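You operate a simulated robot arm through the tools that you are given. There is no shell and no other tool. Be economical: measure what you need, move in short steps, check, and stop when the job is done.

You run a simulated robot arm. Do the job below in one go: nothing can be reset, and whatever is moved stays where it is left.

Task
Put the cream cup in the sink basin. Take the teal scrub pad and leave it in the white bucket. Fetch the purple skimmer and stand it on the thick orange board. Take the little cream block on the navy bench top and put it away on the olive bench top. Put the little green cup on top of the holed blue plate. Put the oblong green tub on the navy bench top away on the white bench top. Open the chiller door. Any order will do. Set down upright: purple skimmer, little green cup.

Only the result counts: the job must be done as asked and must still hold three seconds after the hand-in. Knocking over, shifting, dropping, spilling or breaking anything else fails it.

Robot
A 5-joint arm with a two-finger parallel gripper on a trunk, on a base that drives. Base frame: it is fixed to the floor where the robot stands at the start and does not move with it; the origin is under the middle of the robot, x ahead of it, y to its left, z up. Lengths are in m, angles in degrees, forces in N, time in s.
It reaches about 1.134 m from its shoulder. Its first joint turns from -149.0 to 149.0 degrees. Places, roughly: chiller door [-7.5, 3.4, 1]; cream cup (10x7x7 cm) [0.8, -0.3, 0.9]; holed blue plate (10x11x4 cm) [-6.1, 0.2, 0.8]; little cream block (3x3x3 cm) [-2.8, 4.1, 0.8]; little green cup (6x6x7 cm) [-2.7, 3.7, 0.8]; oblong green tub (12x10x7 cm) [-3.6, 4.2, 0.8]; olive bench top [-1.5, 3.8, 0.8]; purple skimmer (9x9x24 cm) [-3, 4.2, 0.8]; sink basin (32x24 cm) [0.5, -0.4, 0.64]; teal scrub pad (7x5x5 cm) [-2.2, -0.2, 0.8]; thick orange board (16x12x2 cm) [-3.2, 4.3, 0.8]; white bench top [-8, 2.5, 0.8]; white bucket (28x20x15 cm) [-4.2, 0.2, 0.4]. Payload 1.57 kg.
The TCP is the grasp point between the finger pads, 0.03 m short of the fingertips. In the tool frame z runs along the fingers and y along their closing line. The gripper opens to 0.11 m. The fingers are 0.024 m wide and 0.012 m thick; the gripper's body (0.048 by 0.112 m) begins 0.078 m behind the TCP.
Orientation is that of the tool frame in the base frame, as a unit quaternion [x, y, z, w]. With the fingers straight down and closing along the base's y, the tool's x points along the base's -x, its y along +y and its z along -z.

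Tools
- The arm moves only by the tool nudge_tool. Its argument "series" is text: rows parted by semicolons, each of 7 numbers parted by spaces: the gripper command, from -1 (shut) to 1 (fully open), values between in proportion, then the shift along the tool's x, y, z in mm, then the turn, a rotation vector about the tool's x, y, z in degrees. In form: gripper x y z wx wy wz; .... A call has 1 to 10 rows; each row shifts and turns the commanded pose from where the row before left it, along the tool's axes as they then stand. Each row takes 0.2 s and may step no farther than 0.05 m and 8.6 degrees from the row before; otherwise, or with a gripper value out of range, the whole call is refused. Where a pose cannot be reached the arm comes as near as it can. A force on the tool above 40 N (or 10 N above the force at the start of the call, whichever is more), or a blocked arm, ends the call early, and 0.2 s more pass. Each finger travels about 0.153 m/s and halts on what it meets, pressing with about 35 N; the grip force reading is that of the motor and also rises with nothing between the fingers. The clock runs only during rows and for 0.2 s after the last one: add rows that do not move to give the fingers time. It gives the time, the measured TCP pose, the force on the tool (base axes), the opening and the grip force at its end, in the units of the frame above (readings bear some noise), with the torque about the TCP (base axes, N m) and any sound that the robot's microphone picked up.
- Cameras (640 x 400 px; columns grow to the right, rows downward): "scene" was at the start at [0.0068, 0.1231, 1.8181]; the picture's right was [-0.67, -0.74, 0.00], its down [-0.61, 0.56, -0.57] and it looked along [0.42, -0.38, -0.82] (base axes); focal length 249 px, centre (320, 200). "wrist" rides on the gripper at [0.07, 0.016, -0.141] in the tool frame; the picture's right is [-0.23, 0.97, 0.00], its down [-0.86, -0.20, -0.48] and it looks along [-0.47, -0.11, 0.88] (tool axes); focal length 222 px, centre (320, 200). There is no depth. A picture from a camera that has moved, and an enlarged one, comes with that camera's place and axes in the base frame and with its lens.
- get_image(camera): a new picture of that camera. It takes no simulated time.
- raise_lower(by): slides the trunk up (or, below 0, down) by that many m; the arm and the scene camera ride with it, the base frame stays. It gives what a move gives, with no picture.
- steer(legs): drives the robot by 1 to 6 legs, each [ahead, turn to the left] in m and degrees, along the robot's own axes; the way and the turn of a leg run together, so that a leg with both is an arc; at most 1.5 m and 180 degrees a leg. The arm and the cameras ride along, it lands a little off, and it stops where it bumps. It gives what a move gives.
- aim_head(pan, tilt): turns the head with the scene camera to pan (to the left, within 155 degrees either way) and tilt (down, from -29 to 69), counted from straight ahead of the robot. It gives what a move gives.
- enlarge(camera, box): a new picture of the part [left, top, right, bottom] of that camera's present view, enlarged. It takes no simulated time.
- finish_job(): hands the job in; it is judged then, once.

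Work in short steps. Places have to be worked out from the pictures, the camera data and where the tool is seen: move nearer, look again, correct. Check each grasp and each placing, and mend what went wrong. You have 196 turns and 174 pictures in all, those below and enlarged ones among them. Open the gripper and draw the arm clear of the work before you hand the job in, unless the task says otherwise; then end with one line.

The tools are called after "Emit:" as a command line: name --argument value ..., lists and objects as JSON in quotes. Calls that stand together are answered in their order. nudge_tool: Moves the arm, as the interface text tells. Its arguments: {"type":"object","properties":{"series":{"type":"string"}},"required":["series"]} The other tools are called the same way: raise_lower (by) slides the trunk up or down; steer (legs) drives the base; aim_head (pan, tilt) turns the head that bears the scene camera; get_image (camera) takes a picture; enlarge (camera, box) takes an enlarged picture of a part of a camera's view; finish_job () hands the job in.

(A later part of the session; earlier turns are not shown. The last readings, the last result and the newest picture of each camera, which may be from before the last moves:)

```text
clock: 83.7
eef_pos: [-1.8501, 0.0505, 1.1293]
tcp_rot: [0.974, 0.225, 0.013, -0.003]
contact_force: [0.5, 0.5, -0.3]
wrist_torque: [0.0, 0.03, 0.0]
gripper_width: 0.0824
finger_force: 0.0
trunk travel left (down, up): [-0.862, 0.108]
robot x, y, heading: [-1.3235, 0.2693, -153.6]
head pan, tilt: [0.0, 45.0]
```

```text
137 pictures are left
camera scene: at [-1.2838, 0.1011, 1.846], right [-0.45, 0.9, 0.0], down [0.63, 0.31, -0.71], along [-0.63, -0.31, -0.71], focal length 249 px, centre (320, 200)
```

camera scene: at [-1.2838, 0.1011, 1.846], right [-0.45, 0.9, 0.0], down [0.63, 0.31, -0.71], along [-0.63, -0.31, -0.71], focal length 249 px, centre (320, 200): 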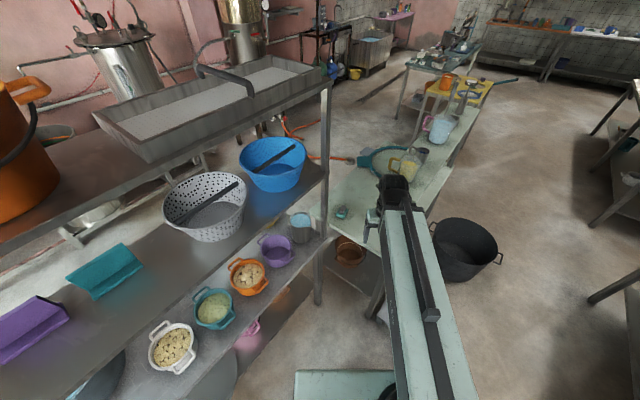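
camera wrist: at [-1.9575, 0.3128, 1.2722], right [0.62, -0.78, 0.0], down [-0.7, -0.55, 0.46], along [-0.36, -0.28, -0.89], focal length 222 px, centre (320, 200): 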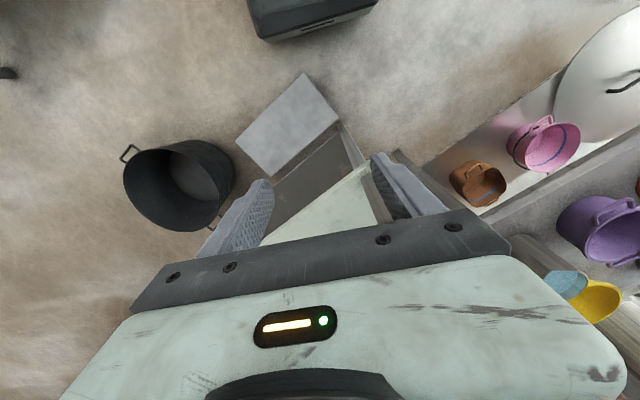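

Emit:
enlarge --camera "scene" --box '[300, 140, 460, 240]'

```text
4.00 times, centred on (380, 190) of scene
camera zoom: at [-1.2838, 0.1011, 1.846], right [-0.45, 0.9, 0.0], down [0.63, 0.31, -0.71], along [-0.63, -0.31, -0.71], focal length 996 px, centre (80, 240)
```

zoom: 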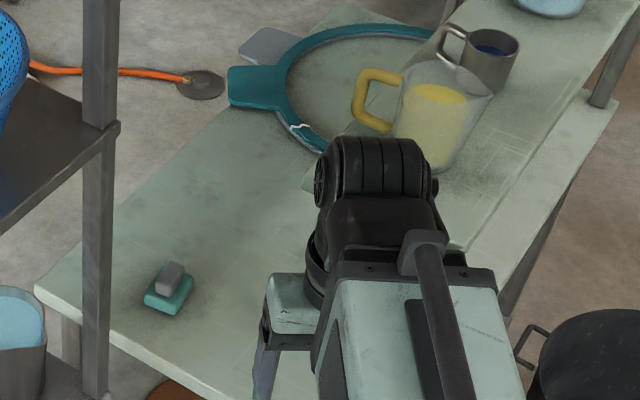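

Refined triangulation: the shelf is at z≈1.18 with its near corner at (-2.04,-0.025), and the pad is clear of it at (-2.177,-0.20,0.80). I tilt the tool 40° forward so the wrist stays back from the gap.

Emit:
nudge_tool --series "0.7 0 0 0 0 -8 0; 0.7 0 0 0 0 -8 0; 0.7 0 0 0 0 -8 0; 0.7 0 0 0 0 -8 0; 0.7 0 0 0 0 -8 0; 0.7 0 0 0 0 0 0"

Emit:
get_image --camera "scene"

Emit:
get_image --camera "wrist"

```text
clock: 85.0
eef_pos: [-1.9898, -0.0046, 1.1787]
tcp_rot: [0.924, 0.209, -0.313, 0.076]
contact_force: [3.3, 1.3, -8.1]
wrist_torque: [-0.41, -0.33, -0.19]
gripper_width: 0.0934
finger_force: 0.0
out of reach, approached as far as the arm can: row 1, 2, 3, 4, 5
trunk travel left (down, up): [-0.862, 0.108]
robot x, y, heading: [-1.325, 0.2639, -153.5]
head pan, tilt: [0.0, 45.0]
stopped in row 6: the force on the tool passed its limit at 44 N (the readings are from after the stop); the commanded pose is now the measured one
```

```text
135 pictures are left
camera scene: at [-1.2836, 0.1003, 1.8459], right [-0.44, 0.9, 0.0], down [0.63, 0.31, -0.71], along [-0.63, -0.31, -0.71], focal length 249 px, centre (320, 200)
```

scene: 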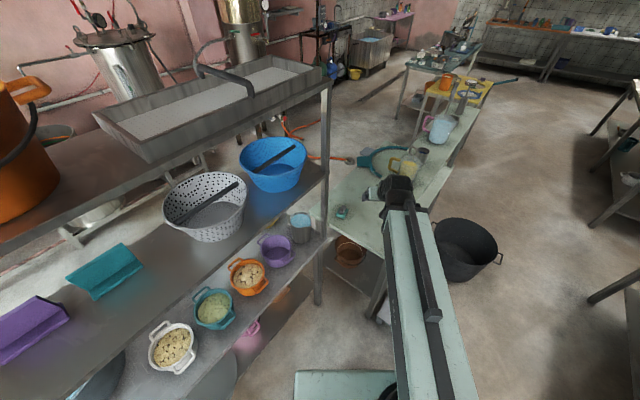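

```text
134 pictures are left
camera wrist: at [-1.8555, 0.0426, 1.2481], right [0.26, -0.95, 0.15], down [-0.44, 0.02, 0.9], along [-0.86, -0.3, -0.41], focal length 222 px, centre (320, 200)
```

wrist: 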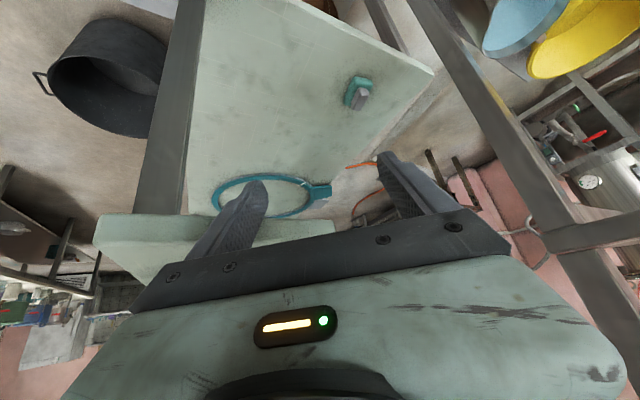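

A fingertip touched the shelf edge. I raise slightly and shift left in line with the pad.

Emit:
raise_lower --by 0.05

Emit:
nudge_tool --series "0.9 0 25 0 -1.2 0 -1.4; 0.9 0 25 0 -1.2 0 -1.4; 0.9 0 25 0 -1.1 0 -1.4; 0.9 0 21 0 -1 0 -1.2; 0.9 0 0 0 0 0 0"

Emit:
get_image --camera "wrist"

Emit:
enlarge --camera "scene" --box '[300, 140, 460, 240]'

```text
clock: 85.4
eef_pos: [-1.9859, -0.004, 1.1826]
tcp_rot: [0.925, 0.208, -0.308, 0.078]
contact_force: [1.2, 0.0, 0.1]
wrist_torque: [-0.01, 0.05, -0.01]
gripper_width: 0.0935
finger_force: 0.0
trunk travel left (down, up): [-0.868, 0.102]
robot x, y, heading: [-1.3244, 0.2687, -153.5]
head pan, tilt: [0.0, 45.0]
stopped: the force on the tool passed its limit at 58 N (the readings are from after the stop); the commanded pose is now the measured one
```

```text
clock: 86.6
eef_pos: [-1.9447, -0.0898, 1.1817]
tcp_rot: [0.911, 0.264, -0.302, 0.099]
contact_force: [-0.1, -0.4, 1.8]
wrist_torque: [0.05, -0.01, -0.02]
gripper_width: 0.1045
finger_force: 0.0
out of reach, approached as far as the arm can: row 2
trunk travel left (down, up): [-0.868, 0.102]
robot x, y, heading: [-1.3226, 0.2687, -153.5]
head pan, tilt: [0.0, 45.0]
```

```text
133 pictures are left
camera wrist: at [-1.8206, -0.0266, 1.2539], right [0.37, -0.91, 0.16], down [-0.45, -0.03, 0.89], along [-0.81, -0.4, -0.42], focal length 222 px, centre (320, 200)
```

wrist: 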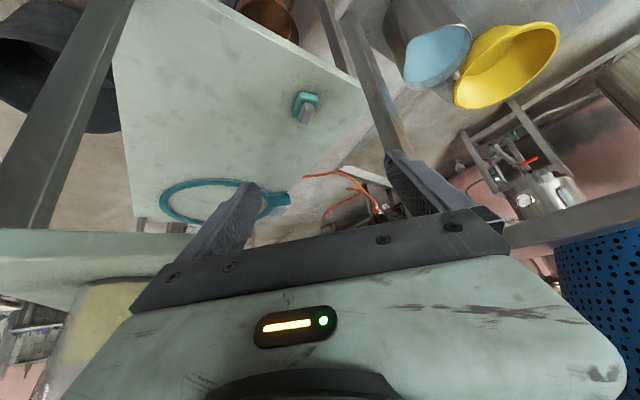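

```text
4.00 times, centred on (380, 190) of scene
camera zoom: at [-1.2833, 0.1006, 1.8514], right [-0.44, 0.9, 0.0], down [0.63, 0.31, -0.71], along [-0.63, -0.31, -0.71], focal length 996 px, centre (80, 240)
```

zoom: 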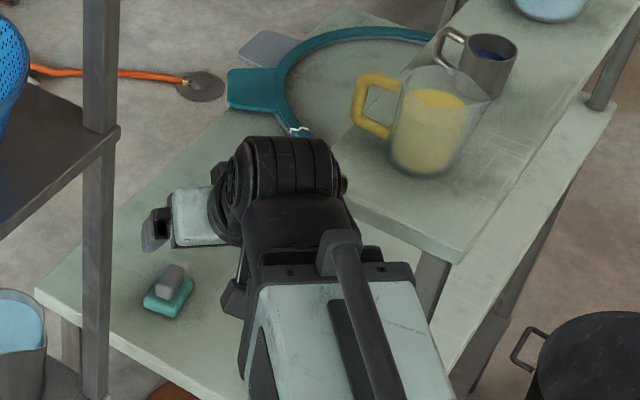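

Clear now, and the wrist view confirms the pad at about (-2.185,-0.205). I lower by 0.25 and look.

Emit:
raise_lower --by -0.25

Emit:
get_image --camera "wrist"

Emit:
get_image --camera "scene"

```text
clock: 89.1
eef_pos: [-1.9467, -0.0894, 0.932]
tcp_rot: [0.911, 0.263, -0.301, 0.099]
contact_force: [-0.1, -0.3, -0.5]
wrist_torque: [0.02, -0.01, 0.0]
gripper_width: 0.1044
finger_force: 0.1
trunk travel left (down, up): [-0.618, 0.352]
robot x, y, heading: [-1.3236, 0.2674, -153.7]
head pan, tilt: [0.0, 45.0]
```

```text
131 pictures are left
camera wrist: at [-1.8207, -0.0264, 1.0039], right [0.37, -0.92, 0.16], down [-0.45, -0.03, 0.89], along [-0.81, -0.4, -0.42], focal length 222 px, centre (320, 200)
```

wrist: 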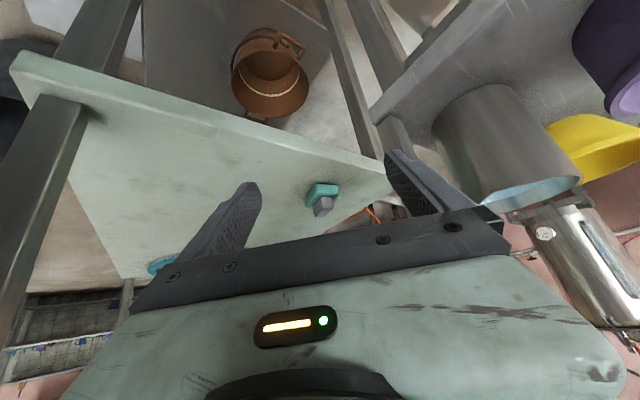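

```text
130 pictures are left
camera scene: at [-1.2833, 0.1007, 1.6015], right [-0.44, 0.9, 0.0], down [0.63, 0.31, -0.71], along [-0.63, -0.31, -0.71], focal length 249 px, centre (320, 200)
```

scene: 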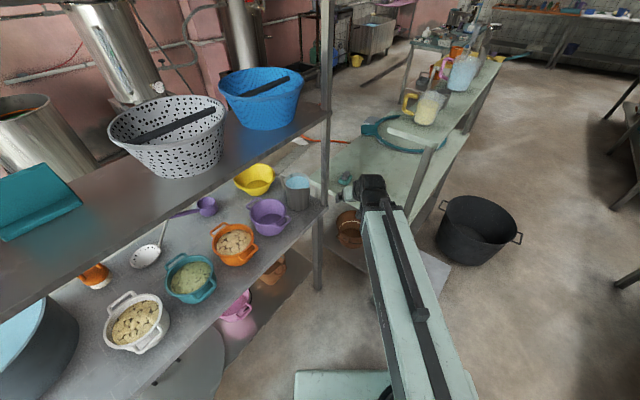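

The pad centre now triangulates to (-2.173,-0.20,0.82). I move to a pre-grasp 8 cm back along the tool axis.

Emit:
nudge_tool --series "1 -28 -6 30 0 0 0; 1 -28 -6 30 0 0 0; 1 -28 -6 30 0 0 0; 1 -28 -6 30 0 0 0; 1 -28 -7 30 0 0 0; 1 0 0 0 0 0 0"

Emit:
get_image --camera "wrist"

Emit:
get_image --camera "scene"

```text
clock: 90.5
eef_pos: [-2.1342, -0.1754, 0.9321]
tcp_rot: [0.911, 0.264, -0.3, 0.099]
contact_force: [-0.7, -0.2, -0.1]
wrist_torque: [0.0, -0.02, 0.0]
gripper_width: 0.1097
finger_force: 0.0
out of reach, approached as far as the arm can: row 1, 2, 3, 4, 5
trunk travel left (down, up): [-0.618, 0.352]
robot x, y, heading: [-1.3233, 0.2692, -153.6]
head pan, tilt: [0.0, 45.0]
```

```text
129 pictures are left
camera wrist: at [-2.008, -0.1119, 1.0037], right [0.37, -0.92, 0.16], down [-0.45, -0.03, 0.89], along [-0.81, -0.4, -0.43], focal length 222 px, centre (320, 200)
```

wrist: 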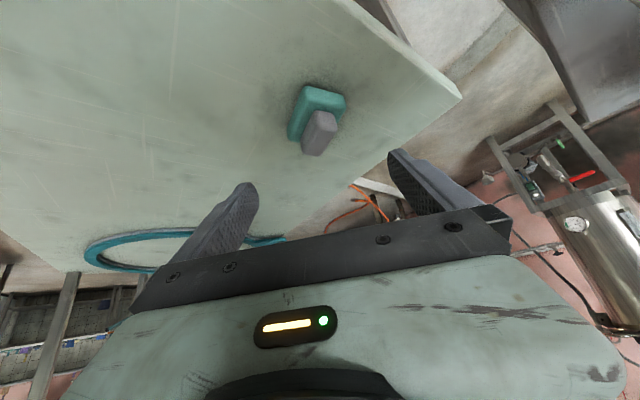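

```text
128 pictures are left
camera scene: at [-1.2836, 0.1005, 1.6014], right [-0.44, 0.9, 0.0], down [0.63, 0.31, -0.71], along [-0.63, -0.31, -0.71], focal length 249 px, centre (320, 200)
```

scene: 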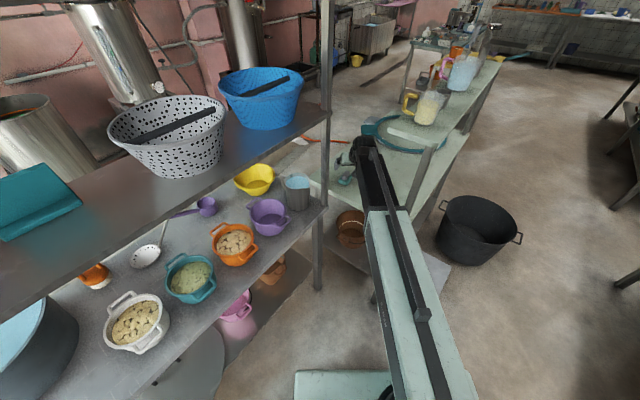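

The arm can only change height by the trunk, since it extends horizontally. The pad is well centred laterally, so I lower 0.09 and then go forward.

Emit:
raise_lower --by -0.09

Emit:
get_image --camera "wrist"

```text
clock: 91.8
eef_pos: [-2.133, -0.1749, 0.8426]
tcp_rot: [0.911, 0.264, -0.301, 0.099]
contact_force: [-0.4, -0.7, 0.1]
wrist_torque: [0.02, -0.01, 0.03]
gripper_width: 0.1101
finger_force: 0.1
trunk travel left (down, up): [-0.528, 0.442]
robot x, y, heading: [-1.3248, 0.2665, -153.8]
head pan, tilt: [0.0, 45.0]
```

```text
127 pictures are left
camera wrist: at [-2.0077, -0.1118, 0.9139], right [0.37, -0.92, 0.16], down [-0.45, -0.03, 0.89], along [-0.81, -0.4, -0.43], focal length 222 px, centre (320, 200)
```

wrist: 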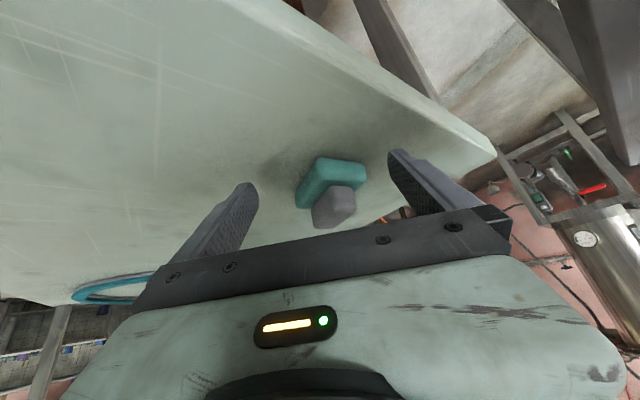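

Pad centre (-2.163,-0.203,0.821) confirmed. I go forward 4 cm, lower 1 cm, and close.

Emit:
nudge_tool --series "1 -17 3 13 0 0 0; 1 -17 3 13 0 0 0; 1 0 0 0 0 0 0"

Emit:
raise_lower --by -0.01

Emit:
nudge_tool --series "0 0 0 0 0 0 0; -1 0 0 0 0 0 0; -1 0 0 0 0 0 0; -1 0 0 0 0 0 0; -1 0 0 0 0 0 0"

Emit:
get_image --camera "wrist"

```text
clock: 92.6
eef_pos: [-2.1658, -0.2057, 0.8426]
tcp_rot: [0.912, 0.262, -0.3, 0.097]
contact_force: [-0.2, -0.2, -0.6]
wrist_torque: [-0.01, 0.02, -0.01]
gripper_width: 0.1099
finger_force: 0.2
trunk travel left (down, up): [-0.528, 0.442]
robot x, y, heading: [-1.3245, 0.2689, -153.7]
head pan, tilt: [0.0, 45.0]
```

```text
clock: 93.2
eef_pos: [-2.1663, -0.2039, 0.8339]
tcp_rot: [0.911, 0.264, -0.301, 0.099]
contact_force: [-1.8, -2.1, 4.8]
wrist_torque: [0.17, 0.24, 0.16]
gripper_width: 0.1099
finger_force: 0.0
trunk travel left (down, up): [-0.518, 0.452]
robot x, y, heading: [-1.3219, 0.269, -153.9]
head pan, tilt: [0.0, 45.0]
```

```text
clock: 94.4
eef_pos: [-2.1668, -0.2041, 0.8324]
tcp_rot: [0.911, 0.264, -0.301, 0.1]
contact_force: [1.5, 1.6, 1.5]
wrist_torque: [0.06, 0.04, -0.06]
gripper_width: 0.0776
finger_force: 35.1
trunk travel left (down, up): [-0.518, 0.452]
robot x, y, heading: [-1.3248, 0.2678, -153.6]
head pan, tilt: [0.0, 45.0]
```

```text
126 pictures are left
camera wrist: at [-2.0402, -0.1401, 0.904], right [0.37, -0.92, 0.16], down [-0.45, -0.03, 0.89], along [-0.81, -0.4, -0.43], focal length 222 px, centre (320, 200)
```

wrist: 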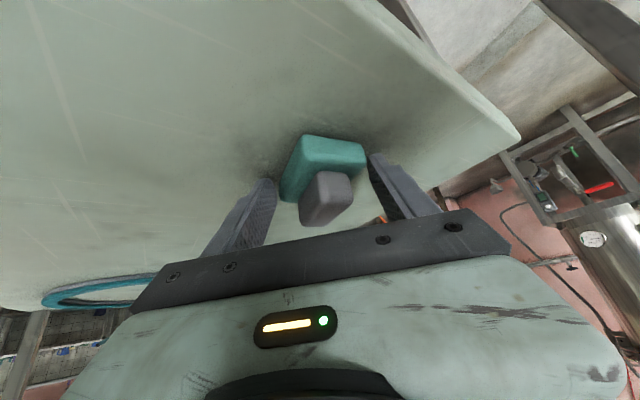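

Gripped at 0.078, probably across corners. I lift slightly to test it.

Emit:
raise_lower --by 0.04

Emit:
get_image --camera "wrist"

```text
clock: 95.2
eef_pos: [-2.1663, -0.2044, 0.8712]
tcp_rot: [0.912, 0.263, -0.3, 0.098]
contact_force: [-0.6, 1.3, 0.0]
wrist_torque: [-0.01, 0.01, 0.0]
gripper_width: 0.0775
finger_force: 35.9
trunk travel left (down, up): [-0.558, 0.412]
robot x, y, heading: [-1.3263, 0.2688, -153.5]
head pan, tilt: [0.0, 45.0]
```

```text
125 pictures are left
camera wrist: at [-2.0405, -0.1402, 0.9438], right [0.37, -0.92, 0.16], down [-0.45, -0.03, 0.89], along [-0.81, -0.4, -0.43], focal length 222 px, centre (320, 200)
```

wrist: 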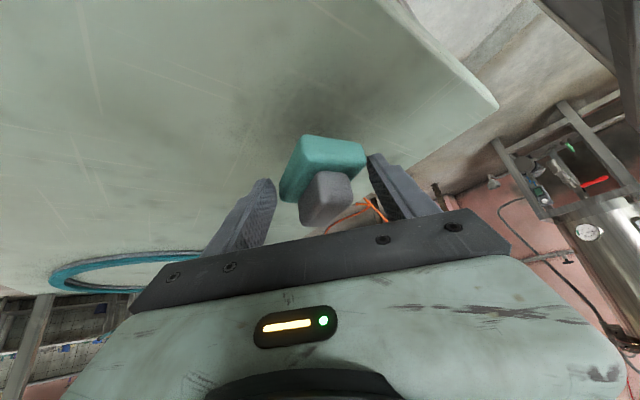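

The pad is held. I lift 6 cm more and retract along the way I came.

Emit:
raise_lower --by 0.06

Emit:
nudge_tool --series "-1 33 4 -25 0 0 0; -1 33 4 -25 0 0 0; -1 33 4 -25 0 0 0; -1 33 4 -25 0 0 0; -1 33 4 -25 0 0 0; -1 33 4 -25 0 0 0; -1 0 0 0 0 0 0"

Emit:
get_image --camera "wrist"

```text
clock: 96.2
eef_pos: [-2.1658, -0.2027, 0.9311]
tcp_rot: [0.911, 0.265, -0.3, 0.098]
contact_force: [0.5, 0.8, 0.2]
wrist_torque: [0.02, 0.01, -0.03]
gripper_width: 0.077
finger_force: 34.9
trunk travel left (down, up): [-0.618, 0.352]
robot x, y, heading: [-1.3239, 0.2643, -153.8]
head pan, tilt: [0.0, 45.0]
```

```text
clock: 97.8
eef_pos: [-1.9451, -0.0913, 0.9318]
tcp_rot: [0.911, 0.264, -0.3, 0.099]
contact_force: [-0.4, -0.1, -1.0]
wrist_torque: [-0.02, 0.02, -0.01]
gripper_width: 0.0772
finger_force: 35.1
out of reach, approached as far as the arm can: row 6
trunk travel left (down, up): [-0.618, 0.352]
robot x, y, heading: [-1.3255, 0.2676, -153.8]
head pan, tilt: [0.0, 45.0]
```

```text
124 pictures are left
camera wrist: at [-1.8196, -0.0272, 1.0039], right [0.37, -0.92, 0.16], down [-0.45, -0.03, 0.89], along [-0.81, -0.4, -0.43], focal length 222 px, centre (320, 200)
```

wrist: 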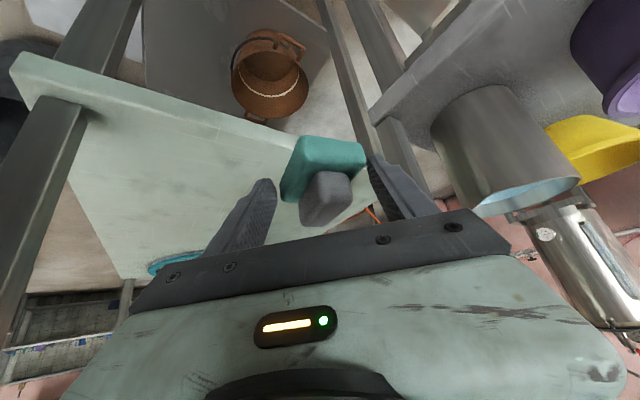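

I back away, raise, and drive round to the aisle toward the bucket.

Emit:
steer --legs '[[-0.25, 0]]'

Emit:
raise_lower --by 0.25

Emit:
steer --legs '[[0, -55.5], [1.374, 0], [0, 29], [0.6, 0]]'

Emit:
aim_head --pan 20 --tilt 30

Emit:
get_image --camera "scene"

```text
clock: 99.6
eef_pos: [-1.7179, 0.0245, 0.9317]
tcp_rot: [0.912, 0.261, -0.301, 0.097]
contact_force: [-0.6, 0.6, -0.3]
wrist_torque: [-0.01, -0.05, 0.02]
gripper_width: 0.0769
finger_force: 35.2
trunk travel left (down, up): [-0.618, 0.352]
robot x, y, heading: [-1.0975, 0.38, -153.6]
head pan, tilt: [0.0, 45.0]
```

```text
clock: 102.2
eef_pos: [-1.7186, 0.0249, 1.1823]
tcp_rot: [0.912, 0.263, -0.3, 0.098]
contact_force: [0.1, -0.2, 0.2]
wrist_torque: [-0.02, -0.02, 0.0]
gripper_width: 0.0762
finger_force: 34.7
trunk travel left (down, up): [-0.868, 0.102]
robot x, y, heading: [-1.0948, 0.386, -153.5]
head pan, tilt: [0.0, 45.0]
```

```text
clock: 116.0
eef_pos: [-3.603, 1.0566, 1.1818]
tcp_rot: [0.948, 0.034, -0.314, 0.023]
contact_force: [0.1, -0.5, -1.4]
wrist_torque: [-0.01, -0.01, 0.0]
gripper_width: 0.0488
finger_force: 35.7
trunk travel left (down, up): [-0.868, 0.102]
robot x, y, heading: [-2.8884, 1.0794, 178.5]
head pan, tilt: [0.0, 45.0]
```

```text
clock: 116.8
eef_pos: [-3.6031, 1.057, 1.1818]
tcp_rot: [0.948, 0.034, -0.315, 0.022]
contact_force: [-0.3, -0.2, -0.2]
wrist_torque: [-0.02, -0.03, 0.02]
gripper_width: 0.049
finger_force: 35.2
trunk travel left (down, up): [-0.868, 0.102]
robot x, y, heading: [-2.8888, 1.0793, 178.6]
head pan, tilt: [20.0, 30.0]
```

```text
123 pictures are left
camera scene: at [-2.933, 0.8813, 1.874], right [-0.32, 0.95, 0.0], down [0.47, 0.16, -0.87], along [-0.82, -0.27, -0.5], focal length 249 px, centre (320, 200)
```

scene: 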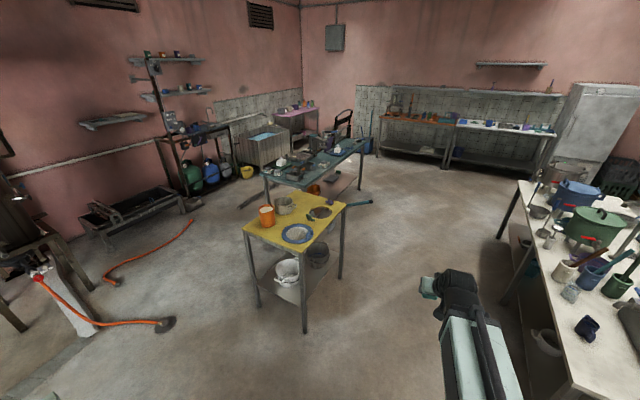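

The grip narrowed to 0.049, so the pad likely aligned itself; I check it. The bucket sits on the yellow table's lower shelf, and I'll approach from the aisle side at x≈-4.18 facing -y.

Emit:
get_image --camera "wrist"

Emit:
steer --legs '[[1.28, 0], [0, 91.4]]'

Emit:
aim_head --pan 0 --tilt 50

Emit:
get_image --camera "scene"

```text
122 pictures are left
camera wrist: at [-3.4617, 1.0532, 1.2538], right [-0.1, -0.98, 0.16], down [-0.41, 0.19, 0.89], along [-0.9, 0.03, -0.43], focal length 222 px, centre (320, 200)
```

wrist: 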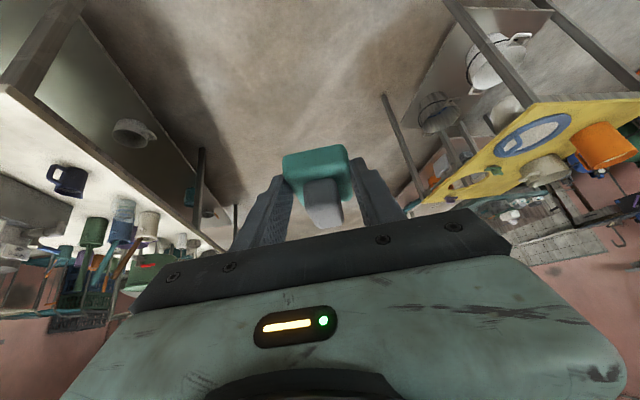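

```text
clock: 127.1
eef_pos: [-4.1721, 0.404, 1.1816]
tcp_rot: [0.65, 0.691, -0.208, 0.237]
contact_force: [0.1, -0.3, -1.8]
wrist_torque: [-0.01, 0.05, -0.03]
gripper_width: 0.0488
finger_force: 34.7
trunk travel left (down, up): [-0.868, 0.102]
robot x, y, heading: [-4.2005, 1.1196, -92.6]
head pan, tilt: [20.0, 30.0]
```

```text
clock: 128.0
eef_pos: [-4.1726, 0.4028, 1.1822]
tcp_rot: [0.65, 0.691, -0.208, 0.238]
contact_force: [-0.1, -0.2, -0.5]
wrist_torque: [0.03, -0.01, 0.01]
gripper_width: 0.0487
finger_force: 35.4
trunk travel left (down, up): [-0.868, 0.102]
robot x, y, heading: [-4.1989, 1.117, -92.4]
head pan, tilt: [0.0, 50.0]
```

```text
121 pictures are left
camera scene: at [-4.0332, 1.0818, 1.8445], right [-1.0, 0.04, 0.0], down [0.03, 0.76, -0.64], along [-0.03, -0.64, -0.77], focal length 249 px, centre (320, 200)
```

scene: 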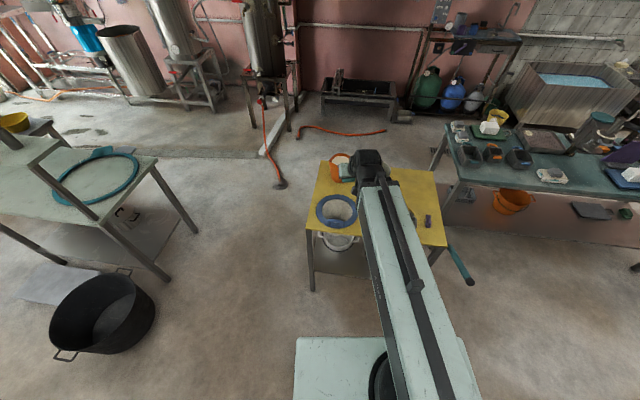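

The pad is held firmly. I zoom on the yellow table: there seems to be a ringed hole above the bucket.

Emit:
enlarge --camera "scene" --box '[280, 140, 440, 300]'

```text
2.50 times, centred on (360, 220) of scene
camera zoom: at [-4.0332, 1.0818, 1.8445], right [-1.0, 0.04, 0.0], down [0.03, 0.76, -0.64], along [-0.03, -0.64, -0.77], focal length 622 px, centre (220, 150)
```

zoom: 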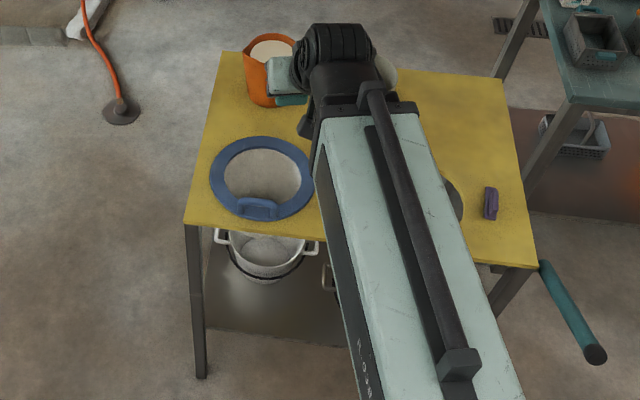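

The blue-rimmed plate lies on the table and the bucket, centred near (-4.19,0.255) with rim ≈0.475, is under it. I back up 0.22, tilt the tool to ~25° below horizontal, and lower beside the table.

Emit:
steer --legs '[[-0.22, 0]]'

Emit:
nudge_tool --series "-1 0 0 0 0 -7 0; -1 0 0 0 0 -7 0; -1 0 0 0 0 -7 0; -1 0 0 0 0 -7 0; -1 0 0 0 0 0 0"

Emit:
get_image --camera "scene"

```text
clock: 129.7
eef_pos: [-4.1617, 0.6262, 1.1821]
tcp_rot: [0.648, 0.692, -0.208, 0.239]
contact_force: [-0.1, 0.6, -0.5]
wrist_torque: [-0.02, 0.02, -0.02]
gripper_width: 0.049
finger_force: 34.9
trunk travel left (down, up): [-0.868, 0.102]
robot x, y, heading: [-4.1908, 1.3422, -92.3]
head pan, tilt: [0.0, 50.0]
```

```text
clock: 130.9
eef_pos: [-4.1594, 0.5545, 1.2705]
tcp_rot: [0.58, 0.614, -0.358, 0.398]
contact_force: [-0.2, 0.7, -0.4]
wrist_torque: [0.02, -0.03, 0.01]
gripper_width: 0.0487
finger_force: 35.1
out of reach, approached as far as the arm can: row 1, 2, 3, 4
trunk travel left (down, up): [-0.868, 0.102]
robot x, y, heading: [-4.1928, 1.3412, -92.3]
head pan, tilt: [0.0, 50.0]
```

```text
119 pictures are left
camera scene: at [-4.0237, 1.3052, 1.8445], right [-1.0, 0.04, 0.0], down [0.03, 0.77, -0.64], along [-0.03, -0.64, -0.77], focal length 249 px, centre (320, 200)
```

scene: 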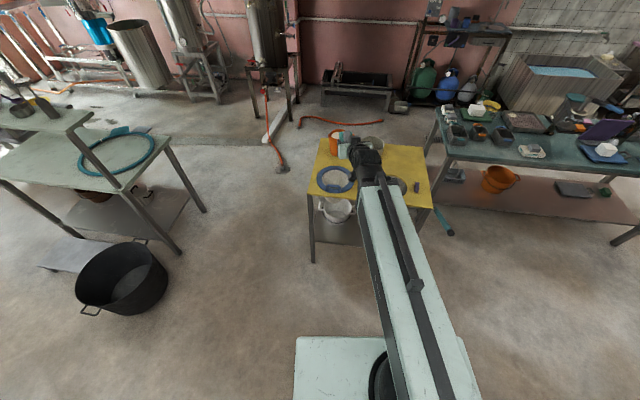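

Tilt is about 65°. I shift 3 cm toward -x and lower the trunk in front of the table.

Emit:
nudge_tool --series "-1 0 -30 0 0 0 0; -1 0 0 0 0 0 0"

Emit:
raise_lower --by -0.45

Emit:
get_image --camera "scene"

Emit:
get_image --camera "wrist"

```text
clock: 131.5
eef_pos: [-4.1883, 0.5516, 1.2708]
tcp_rot: [0.579, 0.615, -0.357, 0.398]
contact_force: [-0.9, 0.2, -1.2]
wrist_torque: [-0.02, 0.01, 0.03]
gripper_width: 0.0488
finger_force: 35.3
trunk travel left (down, up): [-0.868, 0.102]
robot x, y, heading: [-4.1917, 1.3424, -92.6]
head pan, tilt: [0.0, 50.0]
```

```text
refused: -0.45 is not a number from -0.4 to 0.4
```

```text
118 pictures are left
camera scene: at [-4.024, 1.3052, 1.8445], right [-1.0, 0.04, 0.0], down [0.03, 0.77, -0.64], along [-0.03, -0.64, -0.77], focal length 249 px, centre (320, 200)
```

scene: 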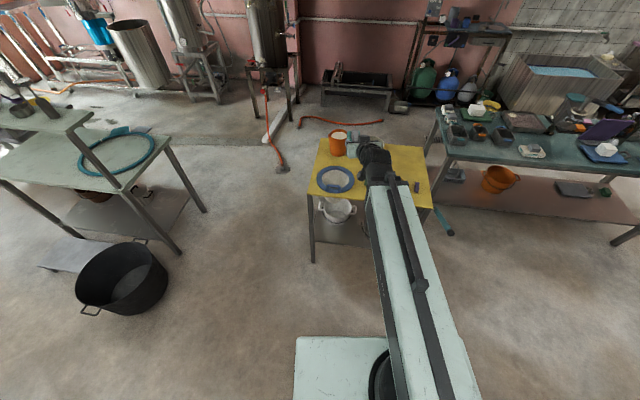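

```text
117 pictures are left
camera wrist: at [-4.1848, 0.7101, 1.2686], right [0.97, -0.03, 0.23], down [-0.22, 0.05, 0.97], along [-0.04, -1.0, 0.04], focal length 222 px, centre (320, 200)
```

wrist: 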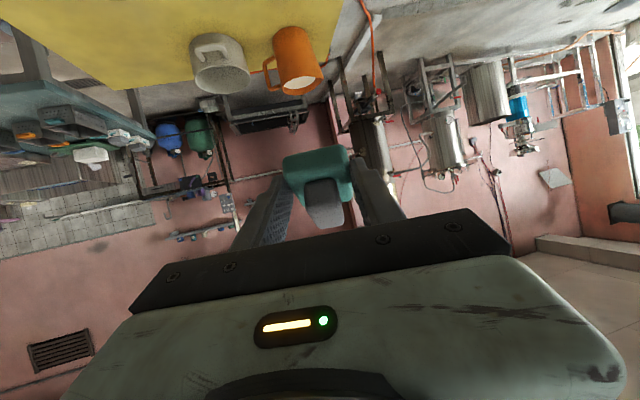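

Lowering in allowed steps.

Emit:
raise_lower --by -0.4

Emit:
get_image --camera "wrist"

Emit:
get_image --camera "scene"

```text
clock: 135.3
eef_pos: [-4.1887, 0.5533, 0.8706]
tcp_rot: [0.58, 0.615, -0.358, 0.398]
contact_force: [-0.2, 0.7, -0.9]
wrist_torque: [0.03, -0.03, -0.02]
gripper_width: 0.0489
finger_force: 35.2
trunk travel left (down, up): [-0.468, 0.502]
robot x, y, heading: [-4.1885, 1.3419, -92.4]
head pan, tilt: [0.0, 50.0]
```

```text
116 pictures are left
camera wrist: at [-4.1845, 0.7102, 0.8686], right [0.97, -0.03, 0.23], down [-0.22, 0.05, 0.97], along [-0.04, -1.0, 0.04], focal length 222 px, centre (320, 200)
```

wrist: 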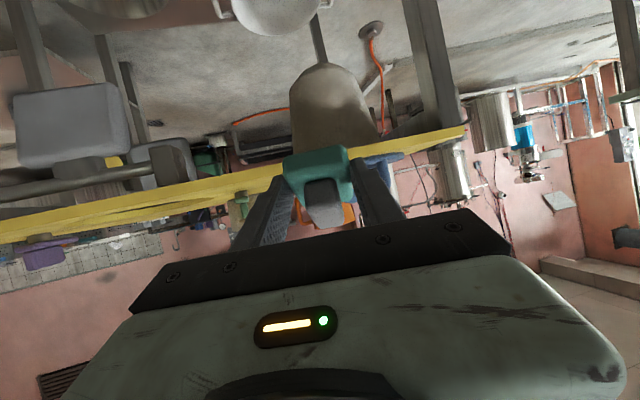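

```text
115 pictures are left
camera scene: at [-4.0237, 1.3053, 1.4445], right [-1.0, 0.04, 0.0], down [0.03, 0.77, -0.64], along [-0.03, -0.64, -0.77], focal length 249 px, centre (320, 200)
```

scene: 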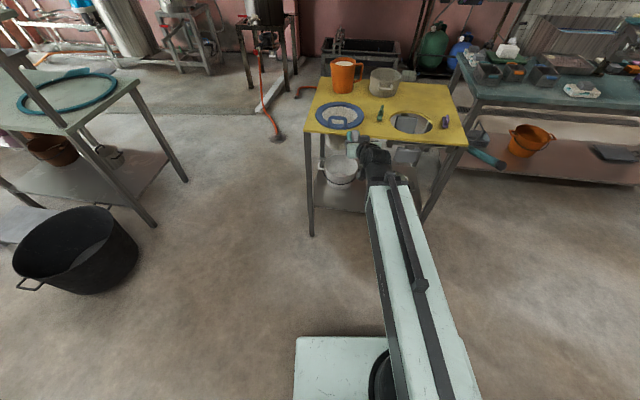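

There's something conical hanging under the table near the ring. I look closer.

Emit:
enlarge --camera "wrist" --box '[180, 0, 500, 200]'

Emit:
enlarge --camera "scene" --box '[280, 80, 440, 240]'

```text
2.00 times, centred on (340, 100) of wrist
camera zoom: at [-4.1845, 0.7102, 0.8686], right [0.97, -0.03, 0.23], down [-0.22, 0.05, 0.97], along [-0.04, -1.0, 0.04], focal length 444 px, centre (280, 400)
```

zoom: 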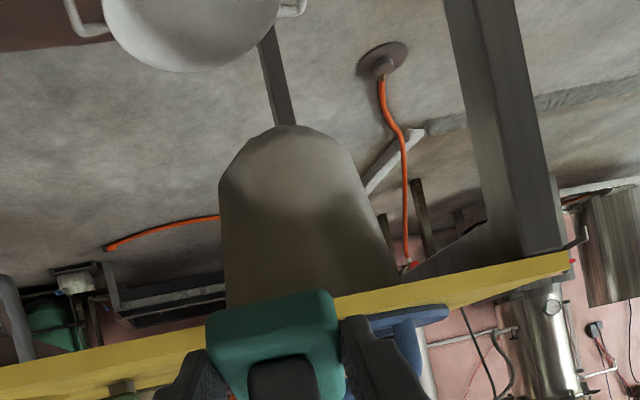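

```text
2.50 times, centred on (360, 160) of scene
camera zoom: at [-4.0237, 1.3053, 1.4445], right [-1.0, 0.04, 0.0], down [0.03, 0.77, -0.64], along [-0.03, -0.64, -0.77], focal length 622 px, centre (220, 300)
```

zoom: 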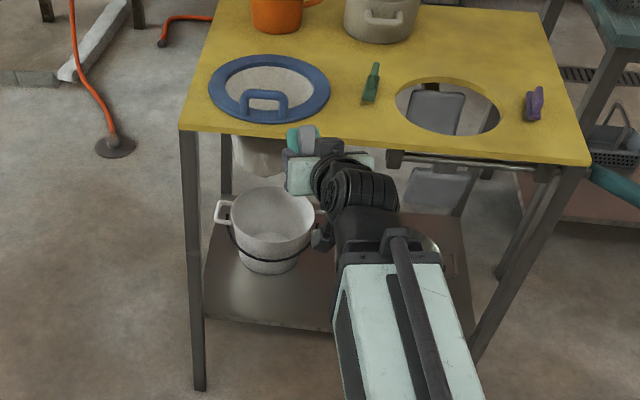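

A beige insert hangs to z≈0.64 at about (-4.13,0.30), while the bucket centre is about (-4.20,0.23), rim ≈0.45. I tilt nearly horizontal, lower, and then reach in between them.

Emit:
nudge_tool --series "-1 0 0 0 0 -7.5 0; -1 0 0 0 0 -7.5 0; -1 0 0 0 0 0 0"

Emit:
raise_lower --by -0.37

Emit:
get_image --camera "wrist"

Emit:
get_image --camera "scene"

```text
clock: 136.1
eef_pos: [-4.1893, 0.5354, 0.9285]
tcp_rot: [0.529, 0.558, -0.43, 0.474]
contact_force: [0.6, 0.6, -0.3]
wrist_torque: [0.02, -0.01, 0.04]
gripper_width: 0.0487
finger_force: 34.6
out of reach, approached as far as the arm can: row 1, 2
trunk travel left (down, up): [-0.468, 0.502]
robot x, y, heading: [-4.1904, 1.3396, -92.5]
head pan, tilt: [0.0, 50.0]
```

```text
clock: 139.7
eef_pos: [-4.1892, 0.5348, 0.559]
tcp_rot: [0.529, 0.559, -0.429, 0.474]
contact_force: [0.3, -0.3, -1.3]
wrist_torque: [0.04, -0.02, -0.02]
gripper_width: 0.0488
finger_force: 34.9
trunk travel left (down, up): [-0.098, 0.872]
robot x, y, heading: [-4.1904, 1.3437, -92.4]
head pan, tilt: [0.0, 50.0]
```

```text
112 pictures are left
camera wrist: at [-4.1833, 0.6881, 0.5168], right [0.97, 0.03, 0.24], down [-0.24, 0.3, 0.92], along [-0.05, -0.95, 0.3], focal length 222 px, centre (320, 200)
```

wrist: 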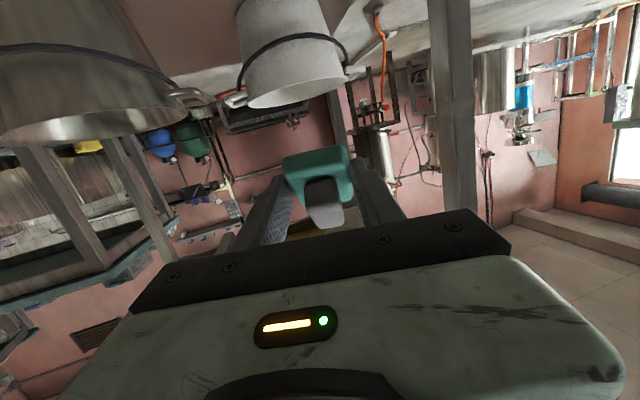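

```text
111 pictures are left
camera scene: at [-4.0237, 1.3053, 1.0745], right [-1.0, 0.04, 0.0], down [0.03, 0.77, -0.64], along [-0.03, -0.64, -0.77], focal length 249 px, centre (320, 200)
```

scene: 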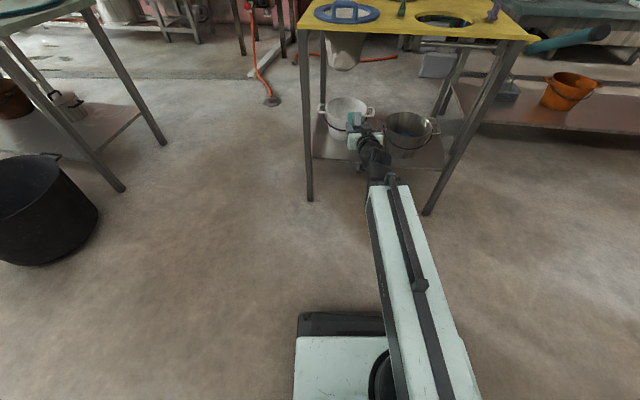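

Emit:
enlarge --camera "scene" --box '[290, 0, 450, 200]'

```text
2.00 times, centred on (370, 100) of scene
camera zoom: at [-4.0237, 1.3053, 1.0745], right [-1.0, 0.04, 0.0], down [0.03, 0.77, -0.64], along [-0.03, -0.64, -0.77], focal length 498 px, centre (220, 400)
```

zoom: 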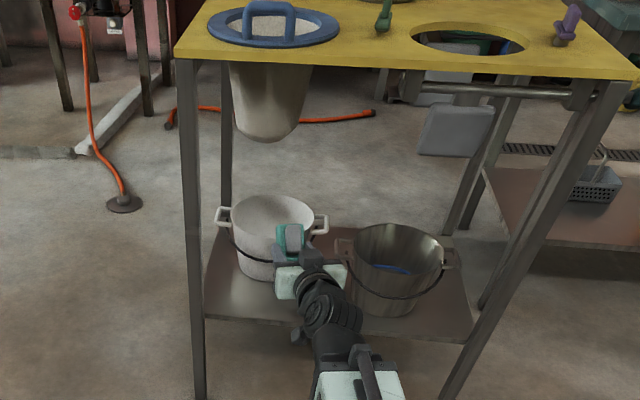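

All consistent: bucket rim centre (-4.19,0.255,0.47) with clearance above. I lower 1 cm and reach in.

Emit:
raise_lower --by -0.01

Emit:
nudge_tool --series "-1 -8.5 -4.3 45 0 0 0; -1 -8.5 -4.3 45 0 0 0; -1 -8.5 -4.3 45 0 0 0; -1 -8.5 -4.3 45 0 0 0; -1 -8.5 -4.3 45 0 0 0; -1 -8.5 -4.3 45 0 0 0; -1 0 0 0 0 0 0"

Emit:
enlarge --camera "scene" --box '[290, 0, 450, 200]'

Emit:
get_image --camera "wrist"

```text
clock: 140.3
eef_pos: [-4.189, 0.5366, 0.5482]
tcp_rot: [0.529, 0.558, -0.43, 0.474]
contact_force: [0.9, -0.2, 0.1]
wrist_torque: [0.03, -0.02, 0.03]
gripper_width: 0.049
finger_force: 34.9
trunk travel left (down, up): [-0.088, 0.882]
robot x, y, heading: [-4.1903, 1.3407, -92.2]
head pan, tilt: [0.0, 50.0]
```

```text
clock: 141.9
eef_pos: [-4.1956, 0.257, 0.5486]
tcp_rot: [0.529, 0.558, -0.429, 0.473]
contact_force: [0.5, 0.0, -2.0]
wrist_torque: [0.0, 0.01, -0.02]
gripper_width: 0.0489
finger_force: 35.0
trunk travel left (down, up): [-0.088, 0.882]
robot x, y, heading: [-4.1921, 1.3427, -92.4]
head pan, tilt: [0.0, 50.0]
```

```text
2.00 times, centred on (370, 100) of scene
camera zoom: at [-4.0237, 1.3052, 1.0645], right [-1.0, 0.04, 0.0], down [0.03, 0.77, -0.64], along [-0.03, -0.64, -0.77], focal length 498 px, centre (220, 400)
```

zoom: 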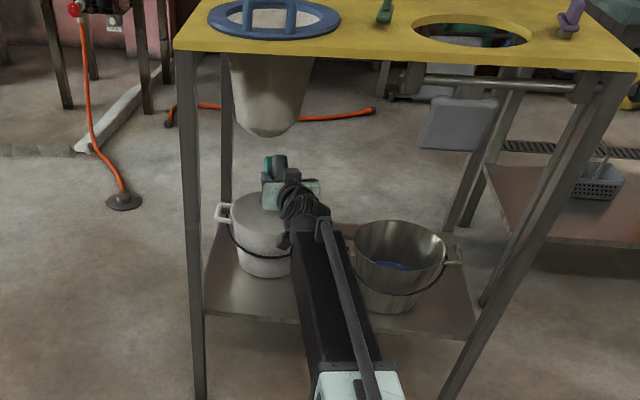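

```text
108 pictures are left
camera wrist: at [-4.1897, 0.4108, 0.5066], right [0.97, 0.03, 0.24], down [-0.24, 0.3, 0.92], along [-0.05, -0.95, 0.29], focal length 222 px, centre (320, 200)
```

wrist: 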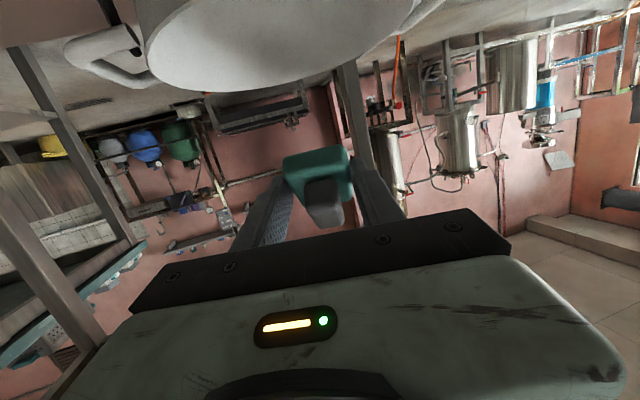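

The pad is over the bucket. I lower 4 cm and release.

Emit:
raise_lower --by -0.045

Emit:
nudge_tool --series "0.4 0 0 0 0 0 0; 0.7 0 0 0 0 0 0; 0.7 0 0 0 0 0 0; 0.7 0 0 0 0 0 0"

Emit:
raise_lower --by 0.035

Emit:
get_image --camera "wrist"

```text
clock: 142.7
eef_pos: [-4.1961, 0.2574, 0.5042]
tcp_rot: [0.529, 0.558, -0.429, 0.473]
contact_force: [0.1, 0.4, -0.3]
wrist_torque: [-0.01, 0.04, -0.02]
gripper_width: 0.0489
finger_force: 35.3
trunk travel left (down, up): [-0.043, 0.927]
robot x, y, heading: [-4.191, 1.3411, -92.2]
head pan, tilt: [0.0, 50.0]
```

```text
clock: 143.7
eef_pos: [-4.1947, 0.2571, 0.5037]
tcp_rot: [0.529, 0.558, -0.43, 0.474]
contact_force: [0.3, -0.1, 1.4]
wrist_torque: [-0.03, 0.0, -0.01]
gripper_width: 0.0936
finger_force: 0.1
trunk travel left (down, up): [-0.043, 0.927]
robot x, y, heading: [-4.1907, 1.3406, -92.4]
head pan, tilt: [0.0, 50.0]
```

```text
clock: 144.5
eef_pos: [-4.1952, 0.2587, 0.5383]
tcp_rot: [0.529, 0.558, -0.429, 0.473]
contact_force: [0.4, 0.3, 0.1]
wrist_torque: [-0.04, -0.03, 0.03]
gripper_width: 0.0936
finger_force: 0.0
trunk travel left (down, up): [-0.078, 0.892]
robot x, y, heading: [-4.1922, 1.3422, -92.1]
head pan, tilt: [0.0, 50.0]
```

```text
107 pictures are left
camera wrist: at [-4.1897, 0.4111, 0.4967], right [0.97, 0.03, 0.24], down [-0.24, 0.3, 0.92], along [-0.05, -0.95, 0.29], focal length 222 px, centre (320, 200)
```

wrist: 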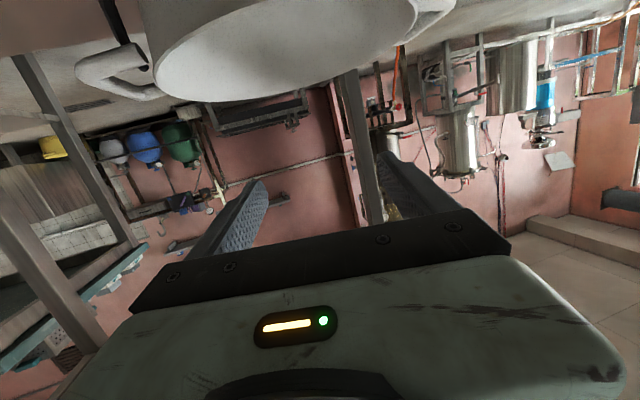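

The pad is released. I retract the arm out from under the table and look into the bucket.

Emit:
nudge_tool --series "0.7 8.5 4.3 -45 0 0 0; 0.7 8.5 4.3 -45 0 0 0; 0.7 8.5 4.3 -45 0 0 0; 0.7 8.5 4.3 -45 0 0 0; 0.7 8.5 4.3 -45 0 0 0; 0.7 8.5 4.3 -45 0 0 0; 0.7 0 0 0 0 0 0"

Emit:
raise_lower --by 0.4

Emit:
enlarge --camera "scene" --box '[280, 60, 440, 260]'

```text
clock: 146.1
eef_pos: [-4.189, 0.5324, 0.5391]
tcp_rot: [0.529, 0.558, -0.429, 0.473]
contact_force: [-0.7, -0.2, -0.4]
wrist_torque: [-0.01, -0.02, -0.04]
gripper_width: 0.0935
finger_force: 0.1
trunk travel left (down, up): [-0.078, 0.892]
robot x, y, heading: [-4.1899, 1.3437, -92.4]
head pan, tilt: [0.0, 50.0]
```

```text
clock: 150.0
eef_pos: [-4.189, 0.5301, 0.9385]
tcp_rot: [0.529, 0.558, -0.429, 0.473]
contact_force: [-0.2, 0.7, -0.9]
wrist_torque: [-0.06, 0.01, 0.0]
gripper_width: 0.0934
finger_force: 0.1
trunk travel left (down, up): [-0.478, 0.492]
robot x, y, heading: [-4.191, 1.3406, -92.5]
head pan, tilt: [0.0, 50.0]
```

```text
2.00 times, centred on (360, 160) of scene
camera zoom: at [-4.0237, 1.3053, 1.4545], right [-1.0, 0.04, 0.0], down [0.03, 0.77, -0.64], along [-0.03, -0.64, -0.77], focal length 498 px, centre (240, 280)
```

zoom: 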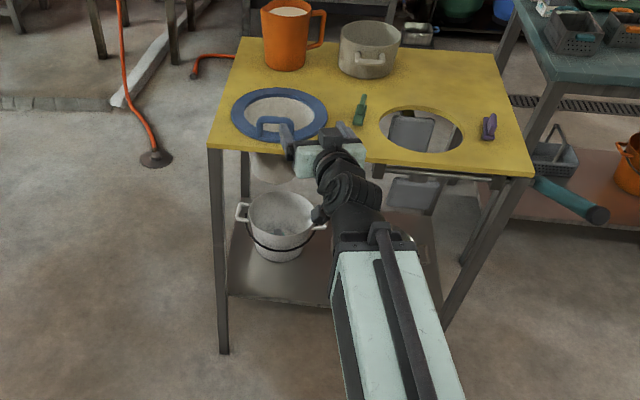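

Emit:
enlarge --camera "scene" --box '[330, 140, 370, 200]'

```text
6.67 times, centred on (350, 170) of scene
camera zoom: at [-4.0237, 1.3053, 1.4545], right [-1.0, 0.04, 0.0], down [0.03, 0.77, -0.64], along [-0.03, -0.64, -0.77], focal length 1660 px, centre (120, 400)
```

zoom: 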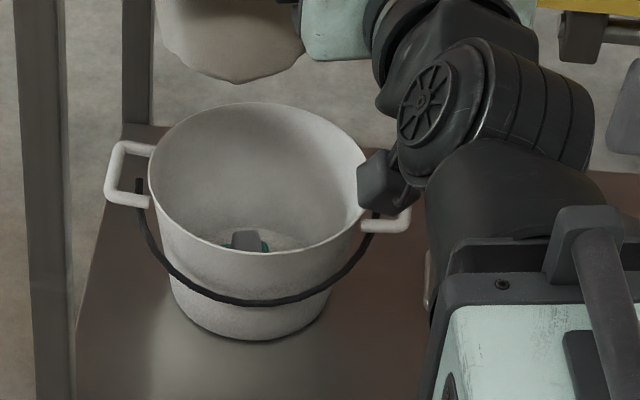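

The pad lies in the bucket. Now I raise, bring the tool back to vertical, and look behind toward the navy bench.

Emit:
raise_lower --by 0.4

Emit:
nudge_tool --series "0.7 0 0 0 0 8 0; 0.7 0 0 0 0 8 0; 0.7 0 0 0 0 8 0; 0.7 0 0 0 0 8 0; 0.7 0 0 0 0 8 0; 0.7 0 0 0 0 8 0; 0.7 0 0 0 0 8 0; 0.7 0 0 0 0 8 0; 0.7 0 0 0 0 8 0; 0.7 0 0 0 0 7.7 0"

Emit:
aim_head --pan 130 --tilt 30

Emit:
get_image --camera "scene"

Emit:
aim_head --pan -150 --tilt 30

Emit:
get_image --camera "scene"

```text
clock: 153.8
eef_pos: [-4.1885, 0.5326, 1.3383]
tcp_rot: [0.529, 0.559, -0.429, 0.474]
contact_force: [-0.7, -0.3, -0.6]
wrist_torque: [-0.01, 0.0, -0.02]
gripper_width: 0.0935
finger_force: 0.0
trunk travel left (down, up): [-0.878, 0.092]
robot x, y, heading: [-4.1926, 1.3434, -92.3]
head pan, tilt: [0.0, 50.0]
```

```text
clock: 156.0
eef_pos: [-4.1889, 0.5319, 1.1437]
tcp_rot: [0.681, 0.732, 0.011, 0.004]
contact_force: [-0.4, 0.0, 0.6]
wrist_torque: [0.02, 0.0, 0.01]
gripper_width: 0.0934
finger_force: 0.1
out of reach, approached as far as the arm can: row 1, 2, 3, 4, 5, 6, 7, 8, 9
trunk travel left (down, up): [-0.878, 0.092]
robot x, y, heading: [-4.1882, 1.3404, -92.1]
head pan, tilt: [0.0, 50.0]
```

```text
clock: 158.1
eef_pos: [-4.1889, 0.5324, 1.1438]
tcp_rot: [0.681, 0.732, 0.009, 0.006]
contact_force: [-0.7, 0.4, 0.1]
wrist_torque: [0.02, 0.01, 0.01]
gripper_width: 0.0932
finger_force: 0.1
trunk travel left (down, up): [-0.878, 0.092]
robot x, y, heading: [-4.1886, 1.3448, -92.2]
head pan, tilt: [130.0, 30.0]
```

```text
104 pictures are left
camera scene: at [-3.9487, 1.4372, 1.884], right [0.61, -0.79, 0.0], down [-0.4, -0.3, -0.87], along [0.69, 0.53, -0.5], focal length 249 px, centre (320, 200)
```

scene: 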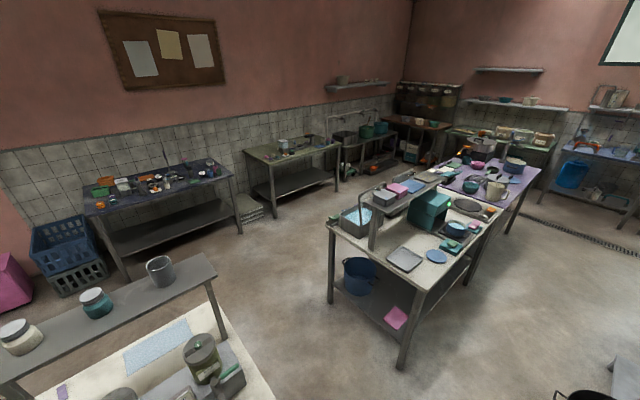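

```text
clock: 162.0
eef_pos: [-4.1901, 0.5324, 1.1443]
tcp_rot: [0.681, 0.732, 0.009, 0.005]
contact_force: [-0.8, -0.5, 0.1]
wrist_torque: [0.01, -0.01, 0.03]
gripper_width: 0.0936
finger_force: 0.1
trunk travel left (down, up): [-0.878, 0.092]
robot x, y, heading: [-4.1938, 1.3452, -92.5]
head pan, tilt: [-150.0, 30.0]
```

```text
103 pictures are left
camera scene: at [-4.0623, 1.4623, 1.884], right [0.89, 0.46, 0.0], down [0.23, -0.44, -0.87], along [-0.4, 0.77, -0.5], focal length 249 px, centre (320, 200)
```

scene: 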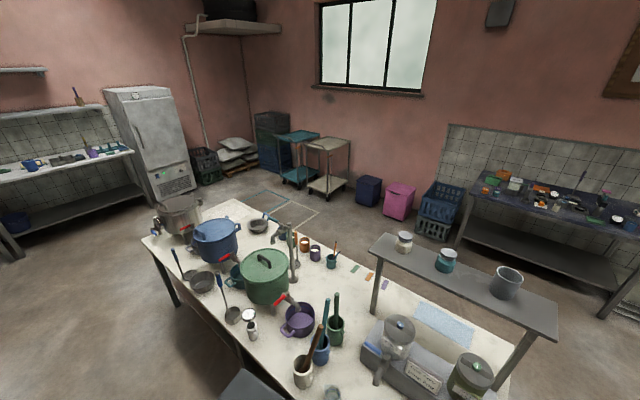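

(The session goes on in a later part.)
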